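You operate a simulated robot arm through the tools that you are given. There is no shell and no other tool. Be economical: measure what you need, move in short steps, check, and stop when the job is done.

You are at the controls of a simulated two-armed robot. One attempt, no reset.

JOB
Close the gauge on the purple rod from the sliding tray.
Fine: push the tray back in; leave the other rod.

The check looks at the end state, three seconds after you hand in, the way a careful person would. Anything else that was tipped, shoved, dropped, spilled or broken makes it a failure.

ROBOT AND FRAMES
Two 6-joint arms with two-finger parallel grippers on one trunk, on a base that drives. Base frame: it is fixed to the floor where the robot stands at the start and does not move with it; the origin is under the middle of the robot, x ahead of it, y to its left, z up. Lengths are in m, angles in rad, forces in N, time in s.
The left shoulder is at the start at [0.05, 0.17, 0.71], the right one opposite. Each reaches about 1.092 m from its shoulder. Places, roughly: gauge stop [0.5, -0.4, 1.1]; groove of the length gauge [0.6, -0.2, 1.1]; sliding wooden tray [0.8, -0.1, 0.5]. Payload 1.57 kg a hand.
The TCP of each hand is the grasp point between the finger pads, 0.03 m short of the fingertips. In the tool frame z runs along the fingers and y along their closing line. The gripper opens to 0.08 m. The fingers are 0.017 m wide and 0.012 m thick; the gripper's body (0.04 by 0.082 m) begins 0.08 m behind the TCP.
Orientation is that of the tool frame in the base frame, as a unit quaternion [x, y, z, w]. With the fingers straight down and closing along the base's y, the tool's x points along the base's -x, its y along +y and its z along -z.

CONTROLS
- The arms move only by the tool jog_arm. It takes "left_targets", "right_targets" or both (then of equal length, played together; a hand with none holds still); each is a list of rows, each a list of 3 entries, a list of its own where there are three numbers: the shift along the tool's x, y, z in units of 150 mm (1.0 is 150 mm), then the turn, a rotation vector about the tool's x, y, z in units of 90 degrees (1.0 is 90 degrees), then the closure in counts, from 0 (fully open) to 255 (shut). In form: [[[x, y, z], [wx, wy, wz], fingers], ...]. A call has 1 to 20 rows; each row is the pose to reach, as a shift and turn from the pose commanded when the call began, along the tool's axes at that moment. A call with a number of a shift or a turn outside -1 to 1 is refused whole. Each row takes 0.2 s and may step no farther than 0.05 m and 0.15 rad from the row before; otherwise, or with a gripper value out of range, the whole call is refused. Where a pose cannot be reached the arm comes as near as it can. A force on the tool above 40 N (or 10 N above the force at the start of the call, whichever is more), or a blocked arm, ends the call early, and 0.2 s more pass. The fingers move at their own pace (about 0.045 m/s each) and stop on an object; they squeeze with about 42 N. The grip force told is the motor's: it shows also when the fingers shut on nothing. Time passes only in rows, and 0.2 s behind the last, so rows that repeat a pose let the fingers close. The reply holds the time, the measured pose of the TCP, the force on the tool along the base axes, the opening and the grip force, in the units named above and with some noise, with the torque about the TCP (base axes, N m) and any sound that the robot's microphone picked up, and new pictures: "pictures" is both (left out), scene, wrist or none (wrist: the cameras of the hands that moved).
- Cameras (640 x 400 px; columns grow to the right, rows downward): "scene" is now at [0.0405, -0.0035, 1.281]; the picture's right is [-0.03, -1.00, 0.00], its down [-0.72, 0.02, -0.70] and it looks along [0.70, -0.02, -0.72] (base axes); focal length 266 px, centre (320, 200). "left" rides on the left gripper at [0.072, 0.007, -0.122] in its tool frame; the picture's right is [-0.09, 1.00, 0.00], its down [-0.84, -0.08, -0.54] and it looks along [-0.54, -0.05, 0.84] (tool axes); focal length 238 px, centre (320, 200). "right" rides on the right gripper at [0.072, -0.007, -0.122] in its tool frame; the picture's right is [0.09, 1.00, 0.00], its down [-0.84, 0.08, -0.54] and it looks along [-0.54, 0.05, 0.84] (tool axes); focal length 238 px, centre (320, 200).
- move_column(by): slides the trunk up (or, below 0, down) by that many m; the arms and the scene camera ride with it, the base frame stays. It gives what a move gives, with no picture.
- drive_base(legs): drives the robot by 1 to 6 legs, each [ahead, left, turn to the left] in m, m and rad, along the robot's own axes; the way and the turn of a leg run together, so that a leg with both is an arc; at most 1.5 m and 3.142 rad a leg. The arms and the cameras ride along, it lands a little off, and it stops where it bumps. It gives what a move gives, and a new picture of the scene camera.
- turn_head(pan, tilt): turns the head with the scene camera to pan (to the left, within 1.501 rad either way) and tilt (down, from -0.506 to 1.204), counted from straight ahead of the robot. It gives what a move gives, and a new picture of the scene camera.
- measure_at(camera, pixels): for up to 12 pixels [column, row] of the newest picture of that camera ("zoom" is the newest enlarged one), the place [x, y, z] in the base frame of the surface seen there, good to about 0.002 m. No time passes.
- enlarge(camera, box): a new picture of the part [left, top, right, bottom] of that camera's present view, enlarged. No time passes.
- job_done(): hands the job in; it is judged then, once.

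Keep the steps short. Do not move on a guess: measure, check each grasp and each placing, and mend mistakes. In all there are 80 turns and 260 pictures (those below and enlarged ones count). Leave the grippers open and the arms clear of the work at the hand-in unless told otherwise, and finish with a single line.

The tools are called by a JSON object that holds its "op" and its "data". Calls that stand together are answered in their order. jog_arm: Moves the arms, as the interface text tells. Its arguments: {"type":"object","properties":{"left_targets":{"type":"array"},"right_targets":{"type":"array"},"pictures":{"type":"string","enum":["both","scene","wrist","none"]}},"required":[]} The other tools are called the same way: move_column (by) slides the trunk up or down; drive_base (legs) drives the base; turn_head (pan, tilt) turns the head that bears the scene camera; measure_at (camera, pixels) gives the place of the surface under pixels of a picture; enlarge (camera, box) takes an enlarged picture of a part of a camera's view; job_done () hands the job in.

At the start:

```text
time: 0.0
left_eef_pos: [0.6418, 0.253, 0.5997]
left_tcp_rot: [0.0, 1.0, 0.0, 0.0]
left_force: [-0.5, -0.4, -0.2]
left_torque: [-0.01, 0.01, -0.01]
left_gripper_width: 0.08
left_grip_force: 0.1
right_eef_pos: [0.5143, -0.2422, 0.5989]
right_tcp_rot: [-0.001, 1.0, 0.0, 0.001]
right_force: [0.5, 0.5, -0.1]
right_torque: [0.0, -0.03, 0.0]
right_gripper_width: 0.0801
right_grip_force: 0.0
trunk travel left (down, up): [-0.325, 0.645]
robot x, y, heading: [0.0033, 0.0029, -0.005]
head pan, tilt: [-0.033, 0.801]
```

scene: 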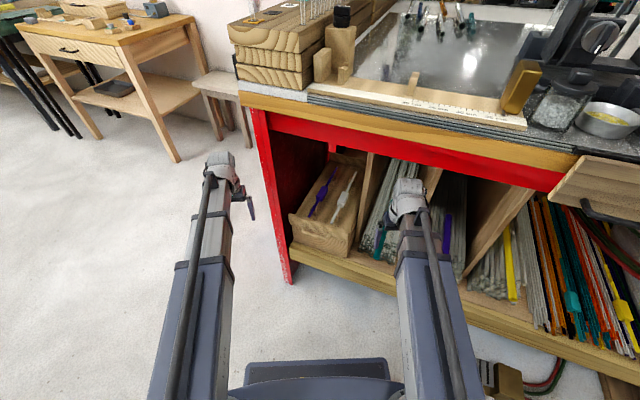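
right: 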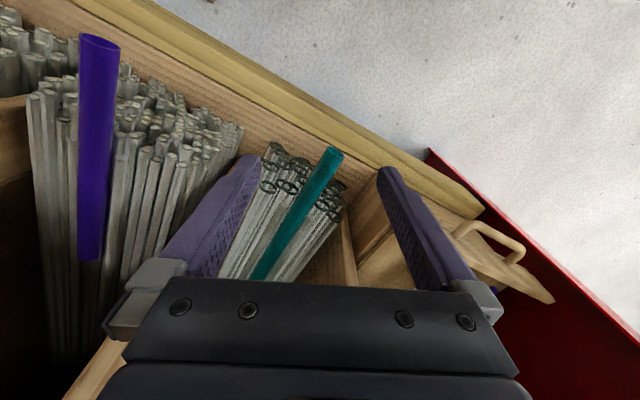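
left: 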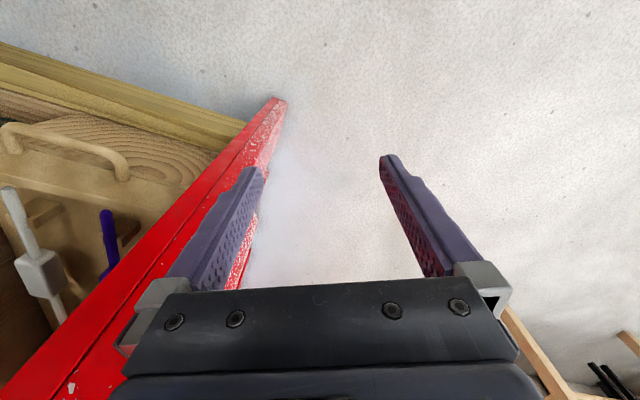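

I see a bench with a gauge (ruler) on top near (420,100) and a tray at (335,205) with a purple and a white rod. I'll enlarge both.

{"op": "enlarge", "data": {"camera": "scene", "box": [270, 130, 430, 270]}}

{"op": "enlarge", "data": {"camera": "scene", "box": [230, 0, 430, 125]}}

{"op": "enlarge", "data": {"camera": "scene", "box": [390, 40, 590, 165]}}

```text
2.86 times, centred on (350, 200) of scene
```

zoom: 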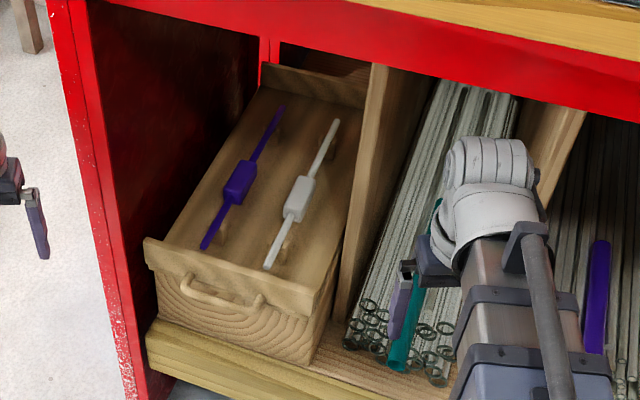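

```text
3.20 times, centred on (330, 62) of scene
```

zoom: 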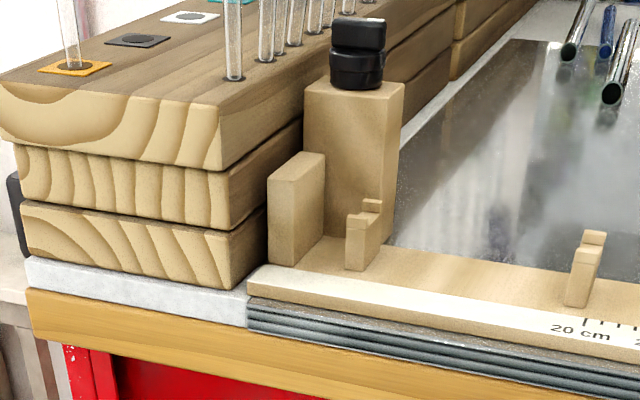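

```text
3.20 times, centred on (490, 102) of scene
```

zoom: 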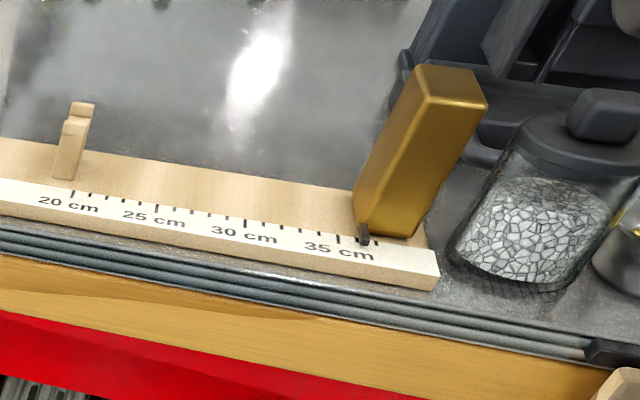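

I'll measure gauge parts in the last zoom (supports, gold stop, board), and the tray and rods in the scene view.

{"op": "measure_at", "data": {"camera": "zoom", "pixels": [[85, 106], [76, 128], [65, 165], [447, 75], [425, 95], [405, 225], [362, 200], [363, 235], [330, 200], [410, 270], [150, 190], [372, 90]]}}

{"op": "measure_at", "data": {"camera": "scene", "pixels": [[314, 52], [322, 70], [348, 64], [344, 66], [341, 75], [335, 82], [340, 30], [341, 8], [370, 85], [412, 80], [352, 50], [314, 95]]}}

{"op": "measure_at", "data": {"camera": "scene", "pixels": [[331, 176], [329, 193], [311, 214], [352, 175], [344, 199], [338, 222], [320, 190], [322, 240], [292, 216], [348, 235], [325, 229], [360, 160]]}}

```text
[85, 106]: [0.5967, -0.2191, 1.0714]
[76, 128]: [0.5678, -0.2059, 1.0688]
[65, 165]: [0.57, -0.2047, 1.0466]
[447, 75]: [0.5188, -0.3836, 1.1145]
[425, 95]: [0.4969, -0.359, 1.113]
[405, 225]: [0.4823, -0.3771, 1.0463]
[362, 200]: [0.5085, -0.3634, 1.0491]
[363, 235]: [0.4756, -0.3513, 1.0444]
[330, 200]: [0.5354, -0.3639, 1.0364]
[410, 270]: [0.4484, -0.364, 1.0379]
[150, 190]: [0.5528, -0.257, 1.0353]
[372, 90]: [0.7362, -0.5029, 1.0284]
```

```text
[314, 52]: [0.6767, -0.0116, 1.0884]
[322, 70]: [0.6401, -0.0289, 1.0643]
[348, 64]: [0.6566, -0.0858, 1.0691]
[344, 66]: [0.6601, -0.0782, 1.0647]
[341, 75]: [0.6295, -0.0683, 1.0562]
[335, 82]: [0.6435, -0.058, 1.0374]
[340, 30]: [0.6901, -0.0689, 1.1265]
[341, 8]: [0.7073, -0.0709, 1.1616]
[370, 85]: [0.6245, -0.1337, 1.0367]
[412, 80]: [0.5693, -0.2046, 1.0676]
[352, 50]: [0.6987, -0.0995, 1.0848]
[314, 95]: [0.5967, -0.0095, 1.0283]
```

```text
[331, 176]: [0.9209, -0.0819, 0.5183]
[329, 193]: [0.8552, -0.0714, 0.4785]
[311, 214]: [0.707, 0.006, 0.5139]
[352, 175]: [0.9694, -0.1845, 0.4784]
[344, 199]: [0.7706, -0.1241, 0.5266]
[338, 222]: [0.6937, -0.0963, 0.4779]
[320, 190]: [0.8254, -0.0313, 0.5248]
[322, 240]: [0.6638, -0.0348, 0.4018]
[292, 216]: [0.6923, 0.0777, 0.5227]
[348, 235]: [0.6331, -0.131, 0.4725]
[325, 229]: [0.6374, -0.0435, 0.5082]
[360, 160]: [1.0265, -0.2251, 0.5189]
```

{"op": "enlarge", "data": {"camera": "scene", "box": [285, 195, 365, 245]}}

{"op": "measure_at", "data": {"camera": "scene", "pixels": [[260, 96], [260, 112], [262, 126], [400, 130], [400, 147], [400, 158], [540, 165], [540, 182], [300, 255], [270, 170], [280, 190], [365, 165]]}}

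```text
8.00 times, centred on (325, 220) of scene
```

zoom: 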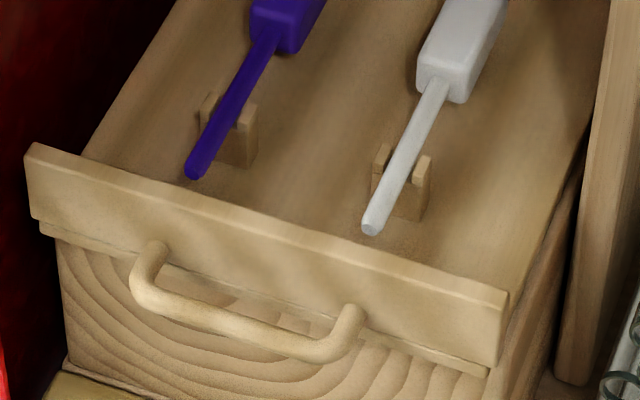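

```text
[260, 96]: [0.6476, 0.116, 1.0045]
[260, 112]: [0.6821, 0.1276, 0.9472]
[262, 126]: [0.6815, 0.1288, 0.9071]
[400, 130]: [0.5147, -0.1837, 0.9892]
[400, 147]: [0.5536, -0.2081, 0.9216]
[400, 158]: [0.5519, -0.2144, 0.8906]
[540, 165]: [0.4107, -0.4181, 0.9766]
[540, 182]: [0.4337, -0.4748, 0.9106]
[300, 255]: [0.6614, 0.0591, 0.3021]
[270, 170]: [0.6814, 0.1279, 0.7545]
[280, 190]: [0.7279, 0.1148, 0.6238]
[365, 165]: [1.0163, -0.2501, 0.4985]
```

I'll measure handle, tray panel and rod details in this zoom.

{"op": "measure_at", "data": {"camera": "zoom", "pixels": [[150, 298], [230, 325], [310, 348], [155, 250], [352, 315], [250, 230], [250, 290], [195, 172], [225, 110], [243, 130], [285, 25], [60, 155]]}}

{"op": "enlarge", "data": {"camera": "scene", "box": [300, 155, 364, 195]}}

```text
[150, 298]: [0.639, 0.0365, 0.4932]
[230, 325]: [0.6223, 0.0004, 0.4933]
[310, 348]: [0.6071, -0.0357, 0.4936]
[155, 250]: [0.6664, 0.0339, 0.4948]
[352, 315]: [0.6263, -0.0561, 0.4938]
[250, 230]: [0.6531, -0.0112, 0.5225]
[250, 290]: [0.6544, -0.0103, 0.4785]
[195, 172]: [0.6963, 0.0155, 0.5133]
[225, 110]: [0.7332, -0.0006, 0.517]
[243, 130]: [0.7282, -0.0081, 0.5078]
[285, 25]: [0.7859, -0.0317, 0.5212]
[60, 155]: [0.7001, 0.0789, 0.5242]
```

```text
10.00 times, centred on (332, 175) of scene
```

zoom: 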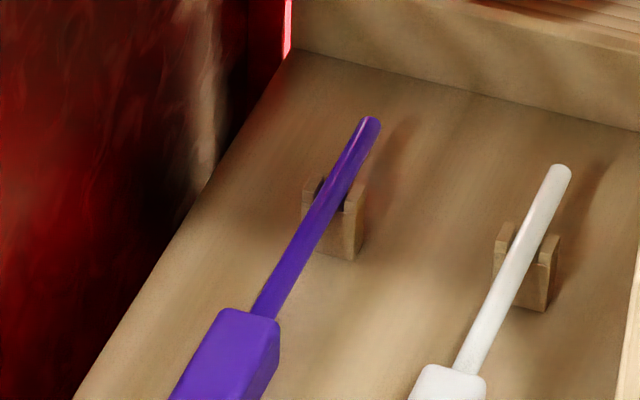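

The bench is turned about −0.39 rad; the handle bar lies at about [0.62, 0.00, 0.487] and the rods are under the bench, so the tray must be pulled out. First I back off, turn square to the bench, and shift left.

{"op": "drive_base", "data": {"legs": [[-0.25, 0, 0], [0, 0, -0.385], [0, 0.17, 0]]}}

```text
time: 4.0
left_eef_pos: [0.5032, 0.1631, 0.5999]
left_tcp_rot: [0.183, 0.983, 0.001, 0.0]
left_force: [-0.3, -0.6, 0.4]
left_torque: [0.01, 0.01, -0.01]
left_gripper_width: 0.0798
left_grip_force: 0.0
right_eef_pos: [0.2066, -0.2535, 0.5996]
right_tcp_rot: [0.183, 0.983, 0.0, 0.0]
right_force: [0.3, -0.2, 0.3]
right_torque: [-0.02, 0.0, -0.02]
right_gripper_width: 0.08
right_grip_force: 0.1
trunk travel left (down, up): [-0.325, 0.645]
robot x, y, heading: [-0.1852, 0.1586, -0.371]
head pan, tilt: [-0.033, 0.801]
```

scene: 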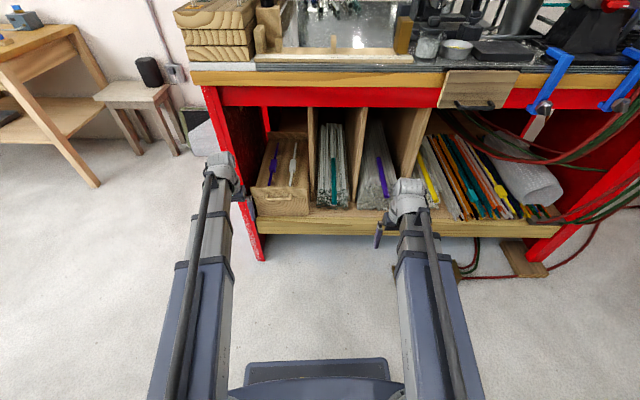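

{"op": "measure_at", "data": {"camera": "scene", "pixels": [[230, 98], [420, 98], [520, 98], [230, 80], [400, 80], [272, 160], [294, 160], [262, 160], [280, 202], [290, 182], [330, 50], [300, 50]]}}

{"op": "enlarge", "data": {"camera": "scene", "box": [240, 120, 330, 220]}}

{"op": "enlarge", "data": {"camera": "scene", "box": [240, 0, 430, 80]}}

```text
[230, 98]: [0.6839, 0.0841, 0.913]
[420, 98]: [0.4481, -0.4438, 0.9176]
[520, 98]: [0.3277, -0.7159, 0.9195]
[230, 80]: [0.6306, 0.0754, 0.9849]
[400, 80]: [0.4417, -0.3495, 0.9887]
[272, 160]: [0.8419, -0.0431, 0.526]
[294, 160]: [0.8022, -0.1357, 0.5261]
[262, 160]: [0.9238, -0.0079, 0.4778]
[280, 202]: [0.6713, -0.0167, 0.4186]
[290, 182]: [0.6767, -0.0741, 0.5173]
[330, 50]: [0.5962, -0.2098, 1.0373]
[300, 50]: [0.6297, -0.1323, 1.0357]
```

```text
4.00 times, centred on (285, 170) of scene
```

zoom: 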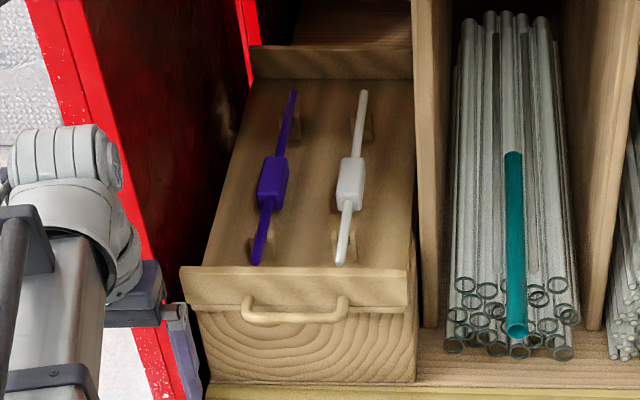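

```text
3.37 times, centred on (335, 40) of scene
```

zoom: 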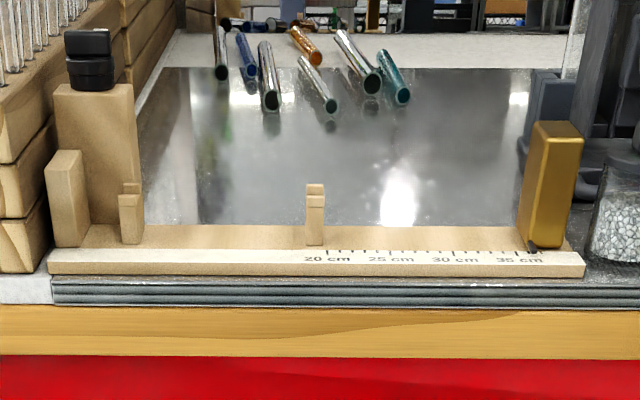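

Bench yaw refined to −0.419 rad. Left arm: turn the hand 90° so the fingers close across the handle bar, and move most of the way over it at the present height.

{"op": "jog_arm", "data": {"left_targets": [[[-0.055, -0.06, 0], [0, 0, -0.08], 185], [[-0.11, -0.12, 0], [0, 0, -0.16], 185], [[-0.165, -0.18, 0], [0, 0, -0.24], 185], [[-0.22, -0.24, 0], [0, 0, -0.32], 185], [[-0.275, -0.3, 0], [0, 0, -0.4], 185], [[-0.33, -0.36, 0], [0, 0, -0.48], 185], [[-0.385, -0.42, 0], [0, 0, -0.56], 185], [[-0.44, -0.48, 0], [0, 0, -0.64], 185], [[-0.5, -0.54, 0], [0, 0, -0.72], 185], [[-0.56, -0.6, 0], [0, 0, -0.8], 185], [[-0.63, -0.67, 0], [0, 0, -0.88], 185], [[-0.7, -0.729, 0], [0, 0, -0.969], 185]], "pictures": "both"}}

```text
time: 6.6
left_eef_pos: [0.5606, 0.0234, 0.6008]
left_tcp_rot: [-0.548, 0.837, 0.0, 0.001]
left_force: [-0.1, -0.5, -0.1]
left_torque: [0.01, 0.04, 0.02]
left_gripper_width: 0.0224
left_grip_force: 0.1
right_eef_pos: [0.2064, -0.2535, 0.5995]
right_tcp_rot: [0.182, 0.983, 0.001, 0.0]
right_force: [-1.0, 1.0, -0.6]
right_torque: [0.01, 0.03, -0.01]
right_gripper_width: 0.0802
right_grip_force: 0.0
trunk travel left (down, up): [-0.325, 0.645]
robot x, y, heading: [-0.1896, 0.157, -0.366]
head pan, tilt: [-0.033, 0.801]
```

scene: 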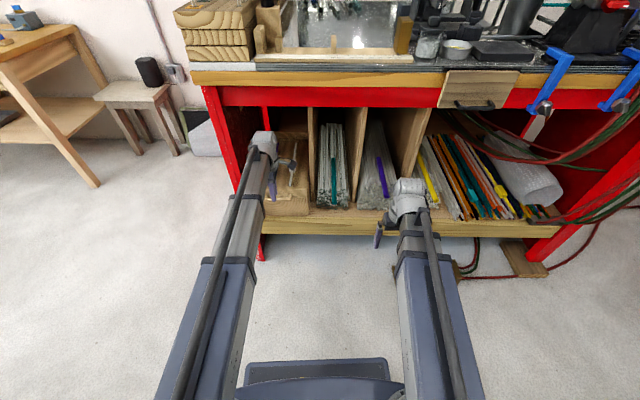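
left: 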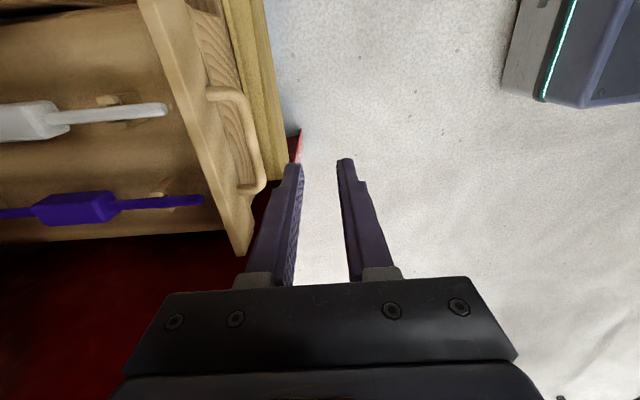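

Yaw is right. I'll measure the handle in the left camera to refine.

{"op": "measure_at", "data": {"camera": "left", "pixels": [[262, 170], [250, 120], [240, 97], [256, 145], [220, 100], [205, 120], [200, 199], [165, 109], [115, 207], [35, 207]]}}

{"op": "enlarge", "data": {"camera": "left", "box": [180, 60, 340, 210]}}

```text
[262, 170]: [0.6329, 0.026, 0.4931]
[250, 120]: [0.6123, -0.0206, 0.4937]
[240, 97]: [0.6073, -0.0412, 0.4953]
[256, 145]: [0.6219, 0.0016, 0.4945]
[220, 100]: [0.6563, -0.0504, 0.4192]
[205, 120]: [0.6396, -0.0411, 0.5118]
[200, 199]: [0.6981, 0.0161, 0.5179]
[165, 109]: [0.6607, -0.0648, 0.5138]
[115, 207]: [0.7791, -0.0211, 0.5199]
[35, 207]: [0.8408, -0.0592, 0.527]
```

```text
2.67 times, centred on (260, 135) of left
```

zoom: 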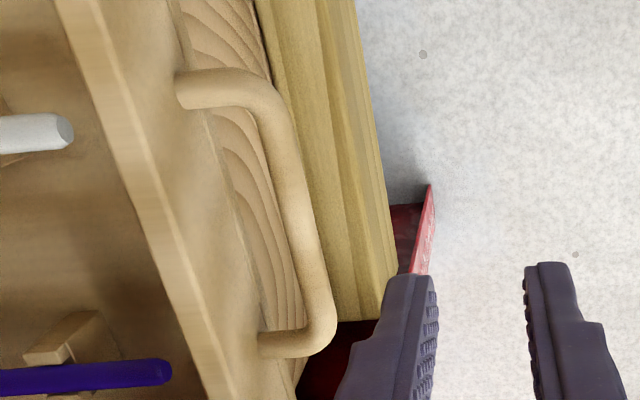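

Bar centre is at u≈0.568, v≈0.25, top z 0.494. I move 0.066 forward, then 0.112 down over the bar, keeping the fingers part open.

{"op": "jog_arm", "data": {"left_targets": [[[0, -0.22, 0], [0, 0, 0], 180], [[0, -0.44, 0], [0, 0, 0], 180], [[0, -0.44, 0.25], [0, 0, 0], 180], [[0, -0.44, 0.45], [0, 0, 0], 180], [[0, -0.44, 0.6], [0, 0, 0], 180], [[0, -0.44, 0.75], [0, 0, 0], 180]], "pictures": "wrist"}}

```text
time: 8.0
left_eef_pos: [0.6226, -0.001, 0.5996]
left_tcp_rot: [-0.546, 0.838, 0.001, 0.001]
left_force: [-0.4, 1.2, 0.8]
left_torque: [0.01, 0.03, 0.01]
left_gripper_width: 0.0235
left_grip_force: 0.0
left hand out of reach, approached as far as the arm can: row 3, 4, 5, 6
right_eef_pos: [0.2067, -0.2527, 0.6]
right_tcp_rot: [0.182, 0.983, 0.0, 0.0]
right_force: [0.3, 0.1, -0.3]
right_torque: [0.0, 0.0, -0.02]
right_gripper_width: 0.0799
right_grip_force: 0.2
trunk travel left (down, up): [-0.325, 0.645]
robot x, y, heading: [-0.1892, 0.1586, -0.365]
head pan, tilt: [-0.033, 0.801]
```

left: 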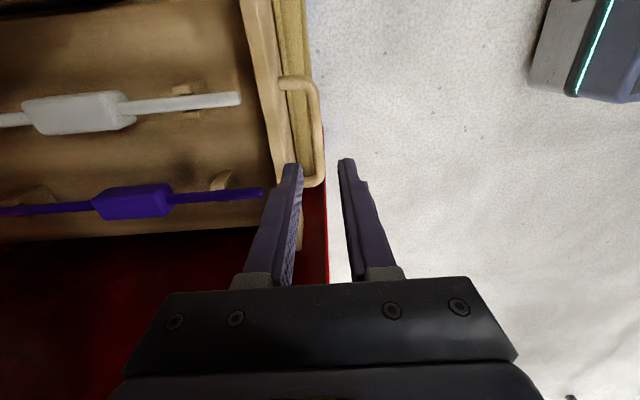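

The arm can't go lower from here, but the bar lies between the fingers in view; I'll lower the trunk by 0.11 instead.

{"op": "move_column", "data": {"by": -0.11}}

{"op": "enlarge", "data": {"camera": "left", "box": [200, 60, 440, 300]}}

```text
time: 9.4
left_eef_pos: [0.6223, -0.002, 0.49]
left_tcp_rot: [-0.546, 0.838, 0.0, 0.001]
left_force: [0.8, 0.2, 1.1]
left_torque: [0.02, 0.02, -0.04]
left_gripper_width: 0.0234
left_grip_force: 0.1
right_eef_pos: [0.2053, -0.2525, 0.491]
right_tcp_rot: [0.182, 0.983, 0.0, 0.0]
right_force: [0.3, 0.2, 0.4]
right_torque: [-0.01, -0.01, 0.0]
right_gripper_width: 0.0797
right_grip_force: 0.0
trunk travel left (down, up): [-0.215, 0.755]
robot x, y, heading: [-0.1891, 0.1548, -0.37]
head pan, tilt: [-0.033, 0.801]
```

```text
1.67 times, centred on (320, 180) of left
```

zoom: 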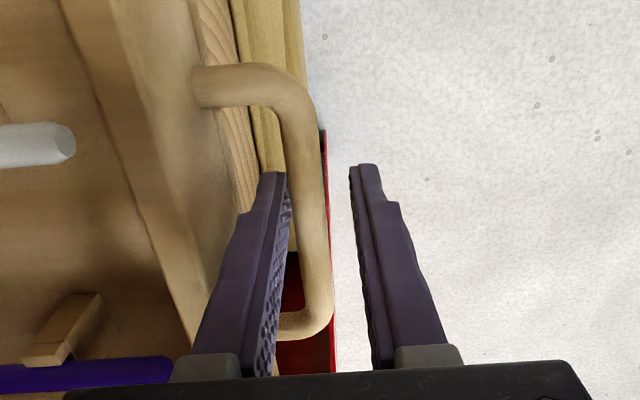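

The bar lies between the fingers, finger clear of the panel. Close on it.

{"op": "jog_arm", "data": {"left_targets": [[[0, 0, 0], [0, 0, 0], 255], [[0, 0, 0], [0, 0, 0], 255], [[0, 0, 0], [0, 0, 0], 255]], "pictures": "none"}}

```text
time: 10.2
left_eef_pos: [0.6227, -0.0013, 0.4896]
left_tcp_rot: [-0.547, 0.837, 0.001, 0.0]
left_force: [-0.6, 0.0, 1.2]
left_torque: [-0.02, -0.03, 0.32]
left_gripper_width: 0.012
left_grip_force: 29.0
right_eef_pos: [0.2059, -0.2545, 0.4898]
right_tcp_rot: [0.182, 0.983, 0.0, 0.0]
right_force: [0.4, -0.5, 0.5]
right_torque: [0.01, 0.01, -0.02]
right_gripper_width: 0.0802
right_grip_force: 0.0
trunk travel left (down, up): [-0.215, 0.755]
robot x, y, heading: [-0.1877, 0.1561, -0.368]
head pan, tilt: [-0.033, 0.801]
```

Bar gripped (12 mm). Pull the tray out gently by 0.15 m along −u (tool +y).

{"op": "jog_arm", "data": {"left_targets": [[[0, 0.07, 0], [0, 0, 0], 255], [[0, 0.15, 0], [0, 0, 0], 255], [[0, 0.25, 0], [0, 0, 0], 255], [[0, 0.35, 0], [0, 0, 0], 255], [[0, 0.45, 0], [0, 0, 0], 255], [[0, 0.55, 0], [0, 0, 0], 255], [[0, 0.65, 0], [0, 0, 0], 255], [[0, 0.75, 0], [0, 0, 0], 255], [[0, 0.85, 0], [0, 0, 0], 255], [[0, 0.93, 0], [0, 0, 0], 255], [[0, 1.0, 0], [0, 0, 0], 255]], "pictures": "both"}}

```text
time: 12.6
left_eef_pos: [0.4859, 0.0607, 0.4914]
left_tcp_rot: [-0.547, 0.837, 0.001, 0.002]
left_force: [9.5, 22.9, 4.3]
left_torque: [-0.27, 0.09, 0.25]
left_gripper_width: 0.0115
left_grip_force: 29.2
right_eef_pos: [0.2061, -0.2523, 0.4903]
right_tcp_rot: [0.183, 0.983, 0.0, 0.0]
right_force: [0.4, -0.2, 1.1]
right_torque: [0.02, -0.04, 0.03]
right_gripper_width: 0.0799
right_grip_force: 0.1
trunk travel left (down, up): [-0.215, 0.755]
robot x, y, heading: [-0.1883, 0.1571, -0.367]
head pan, tilt: [-0.033, 0.801]
```

scene: 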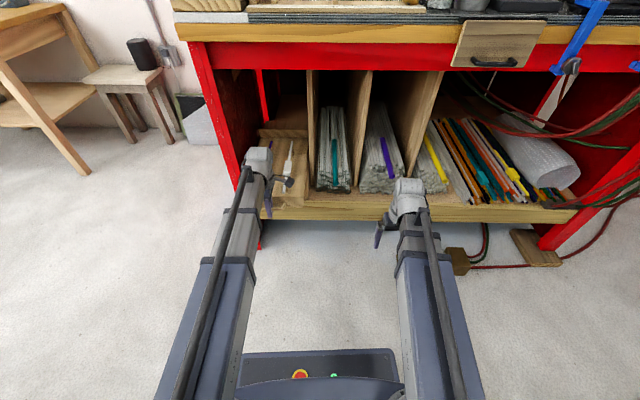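
left: 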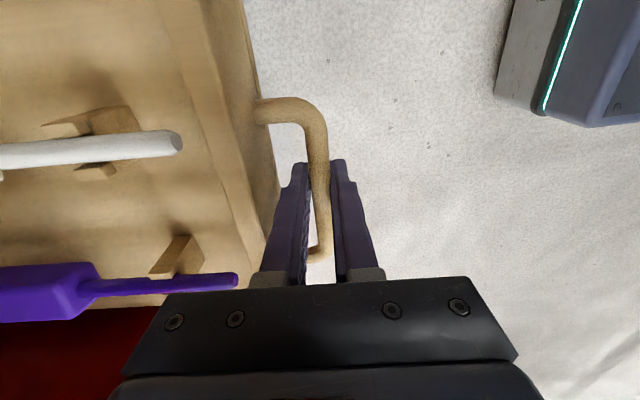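

Pulled 0.15 m; there's ~25 N side load, so I correct slightly toward +v as I continue pulling.

{"op": "jog_arm", "data": {"left_targets": [[[-0.012, 0.05, 0], [0, 0, 0], 255], [[-0.013, 0.15, 0], [0, 0, 0], 255], [[-0.014, 0.25, 0], [0, 0, 0], 255], [[-0.016, 0.35, 0], [0, 0, 0], 255], [[-0.017, 0.45, 0], [0, 0, 0], 255], [[-0.018, 0.55, 0], [0, 0, 0], 255], [[-0.019, 0.65, 0], [0, 0, 0], 255], [[-0.02, 0.75, 0], [0, 0, 0], 255], [[-0.021, 0.85, 0], [0, 0, 0], 255], [[-0.022, 0.92, 0], [0, 0, 0], 255]], "pictures": "both"}}

```text
time: 14.8
left_eef_pos: [0.3561, 0.1167, 0.489]
left_tcp_rot: [-0.545, 0.838, -0.001, -0.001]
left_force: [-6.1, -13.5, -2.5]
left_torque: [0.08, -0.09, 0.34]
left_gripper_width: 0.0119
left_grip_force: 29.4
right_eef_pos: [0.2057, -0.2533, 0.4895]
right_tcp_rot: [0.182, 0.983, 0.0, 0.0]
right_force: [0.0, -0.4, -0.3]
right_torque: [0.04, 0.0, -0.02]
right_gripper_width: 0.08
right_grip_force: 0.0
trunk travel left (down, up): [-0.215, 0.755]
robot x, y, heading: [-0.1902, 0.1532, -0.372]
head pan, tilt: [-0.033, 0.801]
```

scene: 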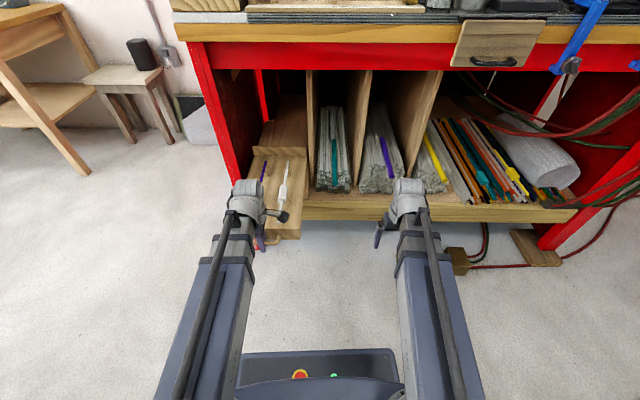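
left: 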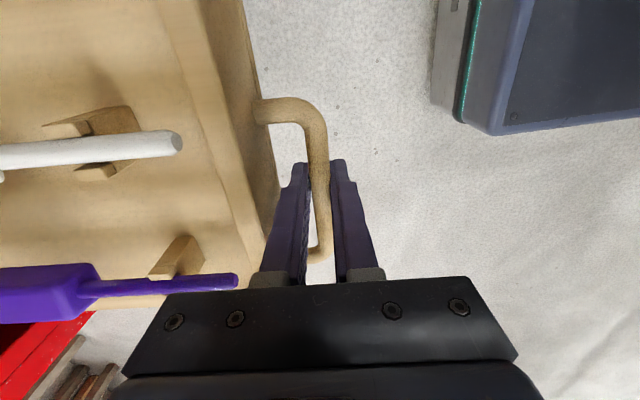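

Tray is out 0.29 m, enough to reach the purple rod. I open the fingers a little, rise 0.12 m, then turn the hand back 90°.

{"op": "jog_arm", "data": {"left_targets": [[[0.006, 0, 0], [0, 0, 0], 172], [[0.006, 0, 0], [0, 0, 0], 172], [[0.006, 0, 0], [0, 0, 0], 172], [[0, 0, -0.2], [0, 0, 0], 172], [[0, 0, -0.45], [0, 0, 0], 172], [[0, 0, -0.75], [0, 0, 0], 172], [[0, 0, -1.0], [0, 0, 0], 120], [[0, 0, -1.0], [0, 0, 0.09], 80], [[0, 0, -1.0], [0, 0, 0.18], 80], [[0, 0, -1.0], [0, 0, 0.27], 80], [[0, 0, -1.0], [0, 0, 0.36], 80], [[0, 0, -1.0], [0, 0, 0.45], 80], [[0, 0, -1.0], [0, 0, 0.54], 80], [[0, 0, -1.0], [0, 0, 0.63], 80], [[0, 0, -1.0], [0, 0, 0.72], 80], [[0, 0, -1.0], [0, 0, 0.81], 80], [[0, 0, -1.0], [0, 0, 0.9], 80], [[0, 0, -1.0], [0, 0, 0.99], 80]], "pictures": "both"}}

```text
time: 17.6
left_eef_pos: [0.3669, 0.1226, 0.4893]
left_tcp_rot: [-0.196, 0.981, -0.003, 0.009]
left_force: [10.1, 20.5, -7.5]
left_torque: [-4.57, -4.28, 1.17]
left_gripper_width: 0.0411
left_grip_force: 0.0
left hand out of reach, approached as far as the arm can: row 4, 5, 6, 7, 8, 9, 10, 11, 12, 13
right_eef_pos: [0.2073, -0.2514, 0.4911]
right_tcp_rot: [0.181, 0.984, -0.001, 0.0]
right_force: [0.5, 0.0, 0.6]
right_torque: [-0.01, 0.0, -0.01]
right_gripper_width: 0.0799
right_grip_force: 0.1
trunk travel left (down, up): [-0.215, 0.755]
robot x, y, heading: [-0.1916, 0.1545, -0.364]
head pan, tilt: [-0.033, 0.801]
stopped in row 13 (left hand): the force on the tool passed its limit at 52 N (the readings are from after the stop); the commanded pose is now the measured one
```

scene: 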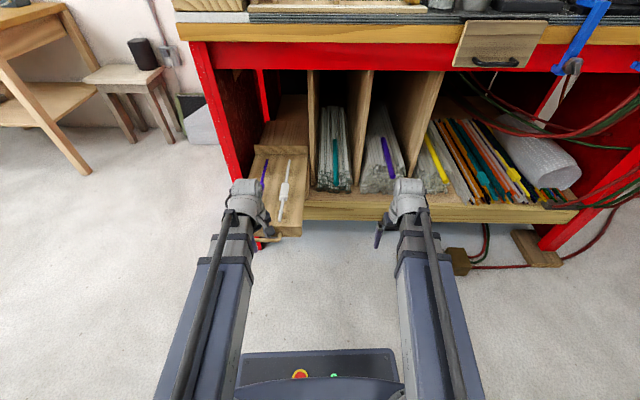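
left: 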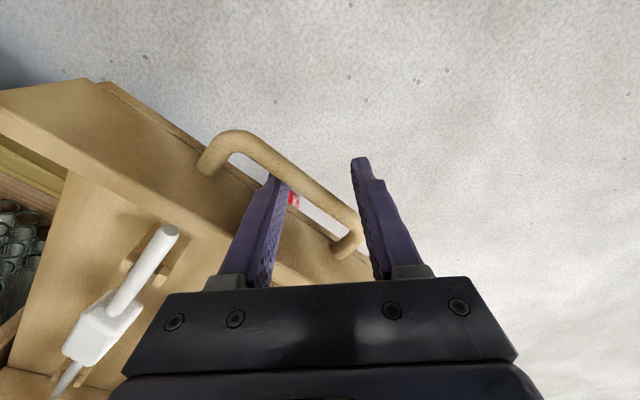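

The arm couldn't rise here and turned in place, touching the handle. I turn it back to its earlier alignment first.

{"op": "jog_arm", "data": {"left_targets": [[[0.014, 0, 0], [0, 0, -0.08], 125], [[0.028, 0, 0], [0, 0, -0.16], 130], [[0.042, 0, 0], [0, 0, -0.24], 135], [[0.056, 0, 0], [0, 0, -0.32], 145], [[0.07, -0.003, 0], [0, 0, -0.4], 160], [[0.083, -0.006, 0], [0, 0, -0.485], 172]], "pictures": "wrist"}}

```text
time: 19.0
left_eef_pos: [0.3524, 0.1163, 0.4916]
left_tcp_rot: [-0.545, 0.839, -0.003, 0.005]
left_force: [0.9, -0.3, -0.2]
left_torque: [0.02, -0.01, -0.01]
left_gripper_width: 0.0269
left_grip_force: 0.3
right_eef_pos: [0.2072, -0.2516, 0.4894]
right_tcp_rot: [0.181, 0.983, -0.001, -0.001]
right_force: [0.2, -0.2, 0.3]
right_torque: [0.02, -0.01, 0.01]
right_gripper_width: 0.0798
right_grip_force: 0.2
trunk travel left (down, up): [-0.215, 0.755]
robot x, y, heading: [-0.1856, 0.1551, -0.367]
head pan, tilt: [-0.033, 0.801]
```

left: 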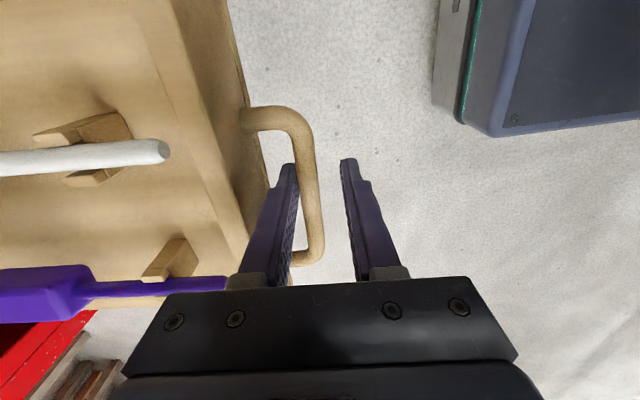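

Hand is free of load and aligned, bar between the fingers. Raise the trunk 0.15 to lift the hand out.

{"op": "move_column", "data": {"by": 0.15}}

{"op": "enlarge", "data": {"camera": "left", "box": [0, 0, 640, 400]}}

```text
time: 20.7
left_eef_pos: [0.3536, 0.115, 0.6391]
left_tcp_rot: [-0.544, 0.839, -0.003, 0.006]
left_force: [-0.1, -0.3, 0.3]
left_torque: [0.04, -0.02, 0.03]
left_gripper_width: 0.0261
left_grip_force: 0.1
right_eef_pos: [0.2063, -0.2524, 0.6394]
right_tcp_rot: [0.182, 0.983, 0.001, 0.0]
right_force: [-0.8, -0.4, -0.3]
right_torque: [0.02, -0.01, 0.0]
right_gripper_width: 0.08
right_grip_force: 0.1
trunk travel left (down, up): [-0.365, 0.605]
robot x, y, heading: [-0.187, 0.1533, -0.368]
head pan, tilt: [-0.033, 0.801]
```

```text
1.00 times, centred on (320, 200) of left (not enlarged: the box is as wide or as high as the picture)
```

zoom: 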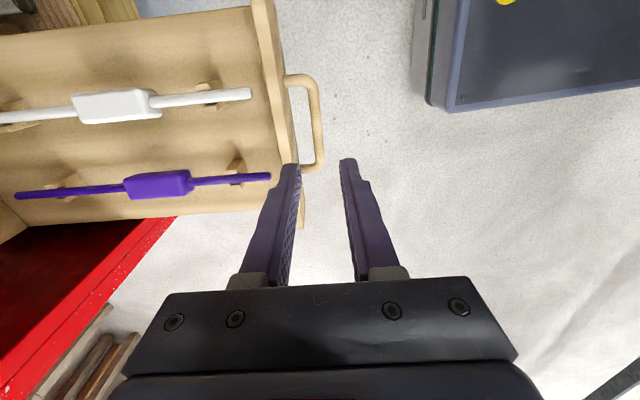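

Clear. I measure the purple rod in this view: ends (16,195), (268,177), block corners.

{"op": "measure_at", "data": {"camera": "zoom", "pixels": [[18, 195], [80, 189], [126, 186], [158, 184], [191, 182], [230, 180], [267, 177], [157, 175], [158, 195], [245, 95], [235, 165], [220, 200]]}}

{"op": "enlarge", "data": {"camera": "left", "box": [0, 130, 300, 260]}}

```text
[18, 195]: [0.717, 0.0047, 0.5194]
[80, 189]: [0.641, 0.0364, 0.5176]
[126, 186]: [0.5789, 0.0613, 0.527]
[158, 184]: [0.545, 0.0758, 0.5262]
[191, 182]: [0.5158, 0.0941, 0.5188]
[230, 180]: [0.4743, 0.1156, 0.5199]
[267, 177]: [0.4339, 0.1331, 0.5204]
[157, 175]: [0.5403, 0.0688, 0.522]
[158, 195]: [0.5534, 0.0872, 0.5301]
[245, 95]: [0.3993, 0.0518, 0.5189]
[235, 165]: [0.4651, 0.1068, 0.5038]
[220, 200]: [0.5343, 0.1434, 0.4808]
```

```text
2.13 times, centred on (150, 195) of left
```

zoom: 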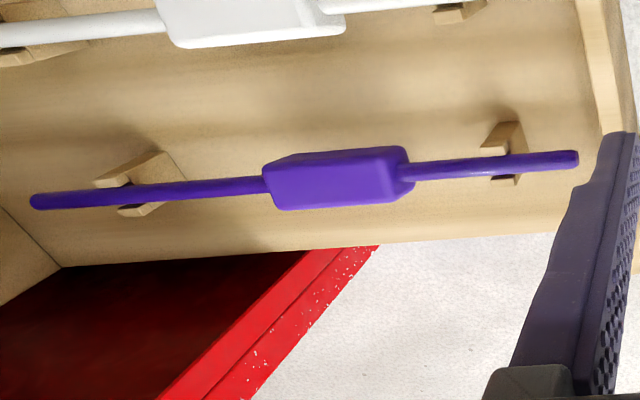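

The rod is 0.31 m long, with its grip block off-centre, 0.091–0.162 from the near end; block centre ≈ [0.549, 0.081], top z 0.528. I turn the hand +90° (fingers closing across the rod) and move part of the way.

{"op": "jog_arm", "data": {"left_targets": [[[-0.03, -0.05, 0], [0, 0, 0.09], 80], [[-0.06, -0.1, 0], [0, 0, 0.18], 60], [[-0.09, -0.15, 0], [0, 0, 0.27], 40], [[-0.12, -0.2, 0], [0, 0, 0.36], 40], [[-0.15, -0.25, 0], [0, 0, 0.45], 40], [[-0.18, -0.3, 0], [0, 0, 0.54], 40], [[-0.21, -0.35, 0], [0, 0, 0.63], 40], [[-0.24, -0.4, 0], [0, 0, 0.72], 40], [[-0.27, -0.46, 0], [0, 0, 0.81], 40], [[-0.3, -0.53, 0], [0, 0, 0.9], 40], [[-0.331, -0.6, 0], [0, 0, 1.0], 40]], "pictures": "wrist"}}

```text
refused: row 11 steps farther than a row can; nothing moved
```

{"op": "jog_arm", "data": {"left_targets": [[[-0.03, -0.05, 0], [0, 0, 0.09], 80], [[-0.06, -0.1, 0], [0, 0, 0.18], 60], [[-0.09, -0.15, 0], [0, 0, 0.27], 40], [[-0.12, -0.2, 0], [0, 0, 0.36], 40], [[-0.15, -0.25, 0], [0, 0, 0.45], 40], [[-0.18, -0.3, 0], [0, 0, 0.54], 40], [[-0.21, -0.35, 0], [0, 0, 0.63], 40], [[-0.24, -0.4, 0], [0, 0, 0.72], 40], [[-0.27, -0.46, 0], [0, 0, 0.81], 40], [[-0.3, -0.53, 0], [0, 0, 0.9], 40], [[-0.331, -0.58, 0], [0, 0, 0.95], 40], [[-0.331, -0.6, 0], [0, 0, 1.0], 40]], "pictures": "wrist"}}

```text
time: 23.3
left_eef_pos: [0.4554, 0.1263, 0.6391]
left_tcp_rot: [0.209, 0.978, 0.002, 0.006]
left_force: [-0.3, 0.3, -0.4]
left_torque: [0.0, 0.02, 0.04]
left_gripper_width: 0.0674
left_grip_force: 0.1
right_eef_pos: [0.206, -0.252, 0.6399]
right_tcp_rot: [0.182, 0.983, 0.001, 0.001]
right_force: [0.0, 0.9, 0.4]
right_torque: [0.01, 0.04, 0.02]
right_gripper_width: 0.08
right_grip_force: 0.0
trunk travel left (down, up): [-0.365, 0.605]
robot x, y, heading: [-0.1901, 0.1591, -0.363]
head pan, tilt: [-0.033, 0.801]
```

left: 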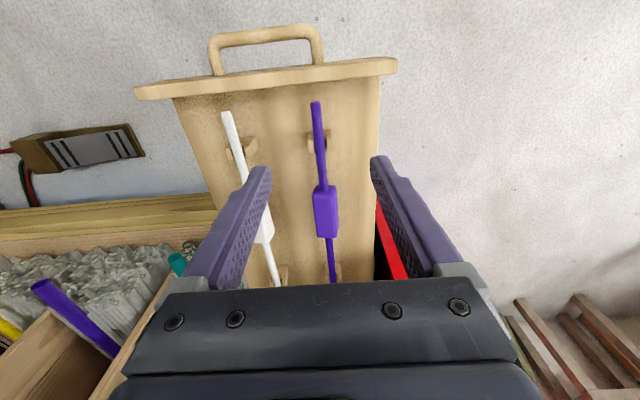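

Continue to above the block and test going down 0.05.

{"op": "jog_arm", "data": {"left_targets": [[[-0.25, -0.01, 0], [0, 0, 0], 50], [[-0.48, -0.02, 0], [0, 0, 0], 50], [[-0.691, -0.021, 0], [0, 0, 0], 50], [[-0.691, -0.021, 0.15], [0, 0, 0], 50], [[-0.691, -0.021, 0.3], [0, 0, 0], 50]], "pictures": "both"}}

```text
time: 24.5
left_eef_pos: [0.547, 0.0792, 0.6399]
left_tcp_rot: [0.209, 0.978, 0.002, 0.007]
left_force: [-0.7, 0.2, -0.5]
left_torque: [-0.04, 0.0, -0.01]
left_gripper_width: 0.0645
left_grip_force: 0.0
left hand out of reach, approached as far as the arm can: row 3, 4, 5
right_eef_pos: [0.2073, -0.2511, 0.6396]
right_tcp_rot: [0.182, 0.983, 0.001, 0.0]
right_force: [0.0, 0.9, 0.5]
right_torque: [-0.02, -0.02, -0.03]
right_gripper_width: 0.0799
right_grip_force: 0.1
trunk travel left (down, up): [-0.365, 0.605]
robot x, y, heading: [-0.1891, 0.1608, -0.364]
head pan, tilt: [-0.033, 0.801]
```

scene: 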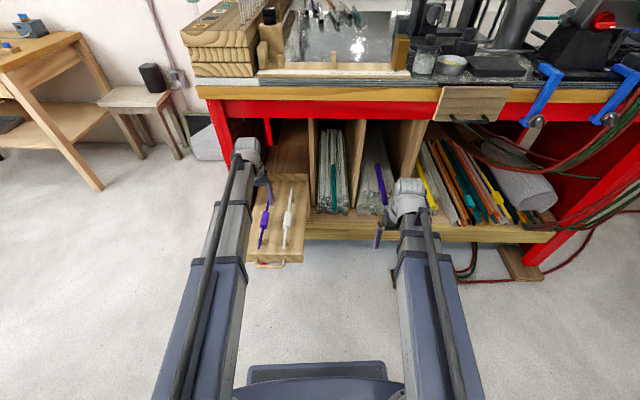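
left: 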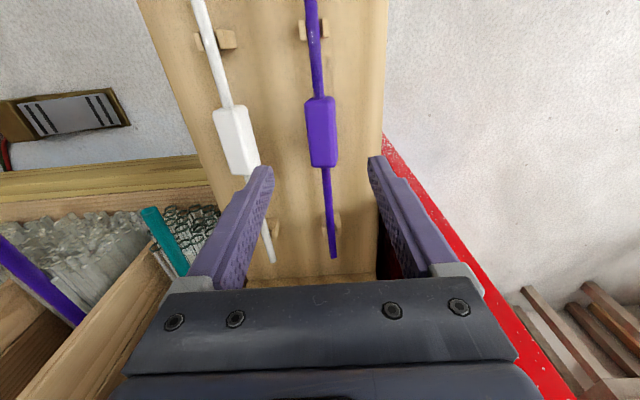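

Vertical motion by the arm is not available here; the column will do it. Check block position under the hand.

{"op": "measure_at", "data": {"camera": "left", "pixels": [[311, 130], [322, 130], [333, 130], [318, 100], [325, 165], [313, 20], [333, 250], [228, 140], [245, 140], [329, 200], [380, 100], [200, 5]]}}

```text
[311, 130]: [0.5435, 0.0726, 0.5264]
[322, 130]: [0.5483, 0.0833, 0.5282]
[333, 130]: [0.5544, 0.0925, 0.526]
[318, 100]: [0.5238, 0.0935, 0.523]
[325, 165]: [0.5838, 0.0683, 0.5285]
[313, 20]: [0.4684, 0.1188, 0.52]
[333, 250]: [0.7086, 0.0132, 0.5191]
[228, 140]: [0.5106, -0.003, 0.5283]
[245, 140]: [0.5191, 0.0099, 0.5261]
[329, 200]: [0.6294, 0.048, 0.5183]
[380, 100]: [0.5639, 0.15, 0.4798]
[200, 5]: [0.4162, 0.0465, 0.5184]
```

Block is 4 mm to the left and ~6 mm farther than the TCP; correct then lower the trunk 0.121 (TCP to z 0.519).

{"op": "jog_arm", "data": {"left_targets": [[[-0.03, 0.027, 0], [0, 0, 0], 60]], "pictures": "none"}}

{"op": "move_column", "data": {"by": -0.09}}

{"op": "enlarge", "data": {"camera": "left", "box": [160, 50, 480, 290]}}

```text
time: 24.9
left_eef_pos: [0.5553, 0.0829, 0.6401]
left_tcp_rot: [0.209, 0.978, 0.002, 0.005]
left_force: [0.0, -0.1, -0.4]
left_torque: [0.0, -0.02, -0.01]
left_gripper_width: 0.0613
left_grip_force: 0.0
right_eef_pos: [0.206, -0.2515, 0.6395]
right_tcp_rot: [0.182, 0.983, 0.0, 0.0]
right_force: [0.8, -0.1, 0.6]
right_torque: [-0.02, -0.02, 0.01]
right_gripper_width: 0.0801
right_grip_force: 0.0
trunk travel left (down, up): [-0.365, 0.605]
robot x, y, heading: [-0.1874, 0.1586, -0.365]
head pan, tilt: [-0.033, 0.801]
```

```text
time: 26.2
left_eef_pos: [0.5546, 0.0824, 0.5508]
left_tcp_rot: [0.208, 0.978, 0.002, 0.006]
left_force: [0.0, 0.0, -0.1]
left_torque: [0.0, 0.01, 0.02]
left_gripper_width: 0.0612
left_grip_force: 0.1
right_eef_pos: [0.2068, -0.2518, 0.5492]
right_tcp_rot: [0.182, 0.983, 0.0, 0.001]
right_force: [-0.1, -1.0, -0.5]
right_torque: [0.01, -0.02, 0.0]
right_gripper_width: 0.0799
right_grip_force: 0.1
trunk travel left (down, up): [-0.275, 0.695]
robot x, y, heading: [-0.1868, 0.1565, -0.367]
head pan, tilt: [-0.033, 0.801]
```

```text
1.67 times, centred on (320, 170) of left
```

zoom: 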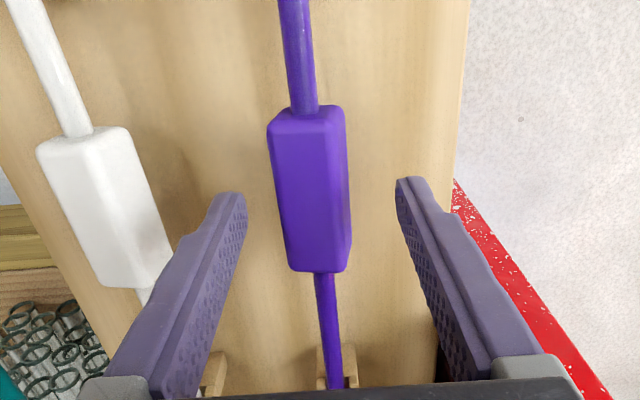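

Straddling the block well. Lower 0.032 more and close.

{"op": "move_column", "data": {"by": -0.032}}

{"op": "jog_arm", "data": {"left_targets": [[[0, 0, 0], [0, 0, 0], 120], [[0, 0, 0], [0, 0, 0], 200], [[0, 0, 0], [0, 0, 0], 255], [[0, 0, 0], [0, 0, 0], 255], [[0, 0, 0], [0, 0, 0], 255]], "pictures": "wrist"}}

```text
time: 27.0
left_eef_pos: [0.5553, 0.0829, 0.5185]
left_tcp_rot: [0.209, 0.978, 0.001, 0.006]
left_force: [-0.9, -0.1, -0.7]
left_torque: [0.01, -0.01, 0.0]
left_gripper_width: 0.0613
left_grip_force: 0.1
right_eef_pos: [0.207, -0.2525, 0.5175]
right_tcp_rot: [0.182, 0.983, 0.0, 0.0]
right_force: [0.0, 0.0, 0.1]
right_torque: [0.03, 0.03, 0.01]
right_gripper_width: 0.0799
right_grip_force: 0.1
trunk travel left (down, up): [-0.243, 0.727]
robot x, y, heading: [-0.1839, 0.1572, -0.37]
head pan, tilt: [-0.033, 0.801]
```

```text
time: 28.2
left_eef_pos: [0.5538, 0.0813, 0.5184]
left_tcp_rot: [0.209, 0.978, 0.001, 0.004]
left_force: [-0.8, -0.7, 1.5]
left_torque: [0.02, 0.06, -0.03]
left_gripper_width: 0.0271
left_grip_force: 38.1
right_eef_pos: [0.2064, -0.252, 0.5165]
right_tcp_rot: [0.182, 0.983, 0.0, 0.0]
right_force: [0.6, 0.6, 1.0]
right_torque: [0.03, -0.02, -0.01]
right_gripper_width: 0.0799
right_grip_force: 0.0
trunk travel left (down, up): [-0.243, 0.727]
robot x, y, heading: [-0.1875, 0.1573, -0.362]
head pan, tilt: [-0.033, 0.801]
```

left: 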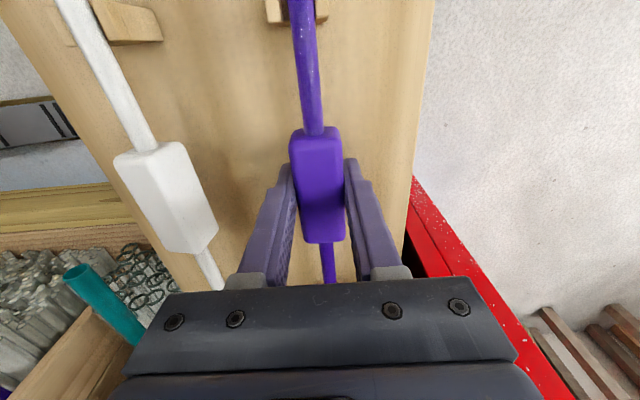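

Gripped (27 mm block). Lift 0.1 with the trunk.

{"op": "move_column", "data": {"by": 0.1}}

{"op": "enlarge", "data": {"camera": "left", "box": [0, 0, 640, 400]}}

```text
time: 29.5
left_eef_pos: [0.5545, 0.0824, 0.6173]
left_tcp_rot: [0.209, 0.978, 0.001, 0.006]
left_force: [-0.7, -0.1, -0.7]
left_torque: [0.01, 0.02, 0.01]
left_gripper_width: 0.0275
left_grip_force: 38.3
right_eef_pos: [0.2071, -0.251, 0.616]
right_tcp_rot: [0.182, 0.983, 0.0, 0.0]
right_force: [0.7, -0.2, -0.8]
right_torque: [0.02, 0.03, 0.0]
right_gripper_width: 0.0796
right_grip_force: 0.0
trunk travel left (down, up): [-0.343, 0.627]
robot x, y, heading: [-0.1888, 0.1548, -0.365]
head pan, tilt: [-0.033, 0.801]
```

```text
1.00 times, centred on (320, 200) of left (not enlarged: the box is as wide or as high as the picture)
```

zoom: 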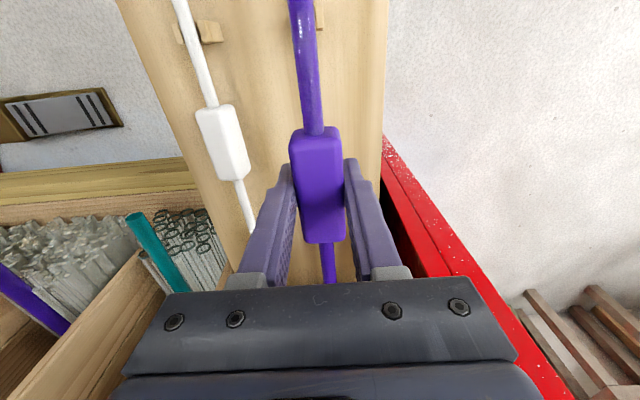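

Rod held and clear. Retract 0.15 m out from the bench, then turn +90° about the tool axis so the long end points right.

{"op": "jog_arm", "data": {"left_targets": [[[0.2, 0, 0], [0, 0, 0], 255], [[0.4, 0, 0], [0, 0, 0], 255], [[0.6, 0, 0], [0, 0, 0], 255], [[0.8, 0, 0], [0, 0, 0], 255], [[1.0, 0, 0], [0, 0, 0], 255], [[1.0, 0, 0], [0, 0, 0.09], 255], [[1.0, 0, 0], [0, 0, 0.18], 255], [[1.0, 0, 0], [0, 0, 0.27], 255], [[1.0, 0, 0], [0, 0, 0.36], 255], [[1.0, 0, 0], [0, 0, 0.45], 255], [[1.0, 0, 0], [0, 0, 0.54], 255], [[1.0, 0, 0], [0, 0, 0.63], 255], [[1.0, 0, 0], [0, 0, 0.72], 255], [[1.0, 0, 0], [0, 0, 0.81], 255], [[1.0, 0, 0], [0, 0, 0.9], 255], [[1.0, 0, 0], [0, 0, 0.99], 255]], "pictures": "both"}}

```text
time: 32.9
left_eef_pos: [0.417, 0.1436, 0.6183]
left_tcp_rot: [0.837, 0.548, 0.004, 0.004]
left_force: [0.4, 0.8, -1.4]
left_torque: [0.04, 0.0, -0.02]
left_gripper_width: 0.0273
left_grip_force: 38.0
right_eef_pos: [0.2065, -0.2536, 0.6178]
right_tcp_rot: [0.181, 0.983, 0.0, 0.0]
right_force: [-0.4, 0.1, -0.9]
right_torque: [0.05, 0.04, 0.01]
right_gripper_width: 0.0797
right_grip_force: 0.1
trunk travel left (down, up): [-0.343, 0.627]
robot x, y, heading: [-0.1878, 0.1586, -0.361]
head pan, tilt: [-0.033, 0.801]
```

scene: 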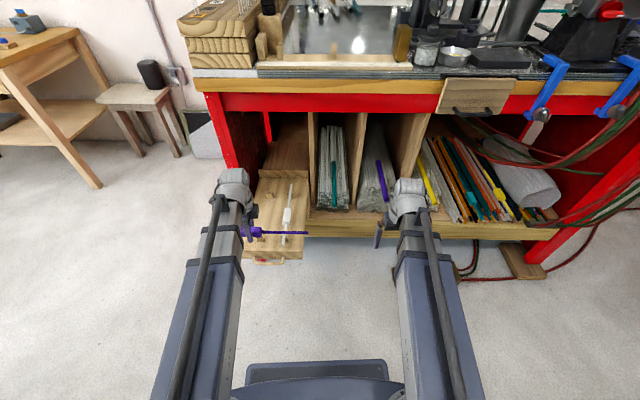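
left: 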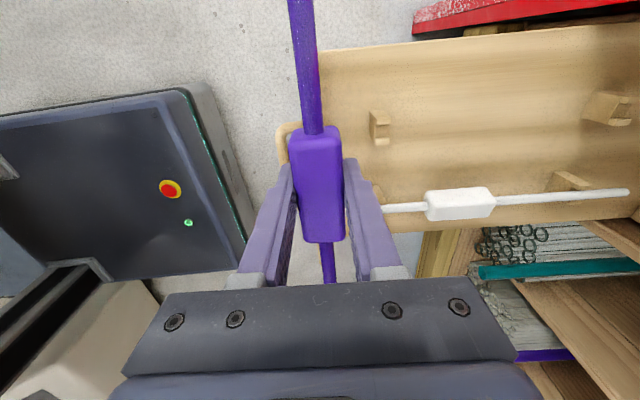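

Rod now lies along the bench with the long end right. Raise the trunk 0.54 to bring it above the gauge, clear of the bench edge.

{"op": "move_column", "data": {"by": 0.54}}

{"op": "turn_head", "data": {"pan": -0.05, "tilt": 0.85}}

```text
refused: 0.54 is not a number from -0.4 to 0.4
```

```text
time: 33.5
left_eef_pos: [0.4178, 0.145, 0.6177]
left_tcp_rot: [0.835, 0.551, 0.005, 0.004]
left_force: [-0.3, -0.3, -0.5]
left_torque: [0.02, -0.03, 0.01]
left_gripper_width: 0.0273
left_grip_force: 37.9
right_eef_pos: [0.207, -0.2515, 0.6187]
right_tcp_rot: [0.181, 0.983, 0.0, -0.001]
right_force: [0.3, -0.3, 0.4]
right_torque: [-0.01, 0.02, 0.01]
right_gripper_width: 0.08
right_grip_force: 0.1
trunk travel left (down, up): [-0.343, 0.627]
robot x, y, heading: [-0.1884, 0.1547, -0.363]
head pan, tilt: [-0.051, 0.85]
```

scene: 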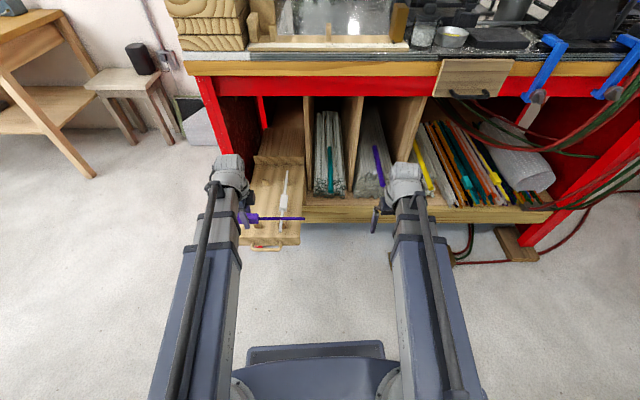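

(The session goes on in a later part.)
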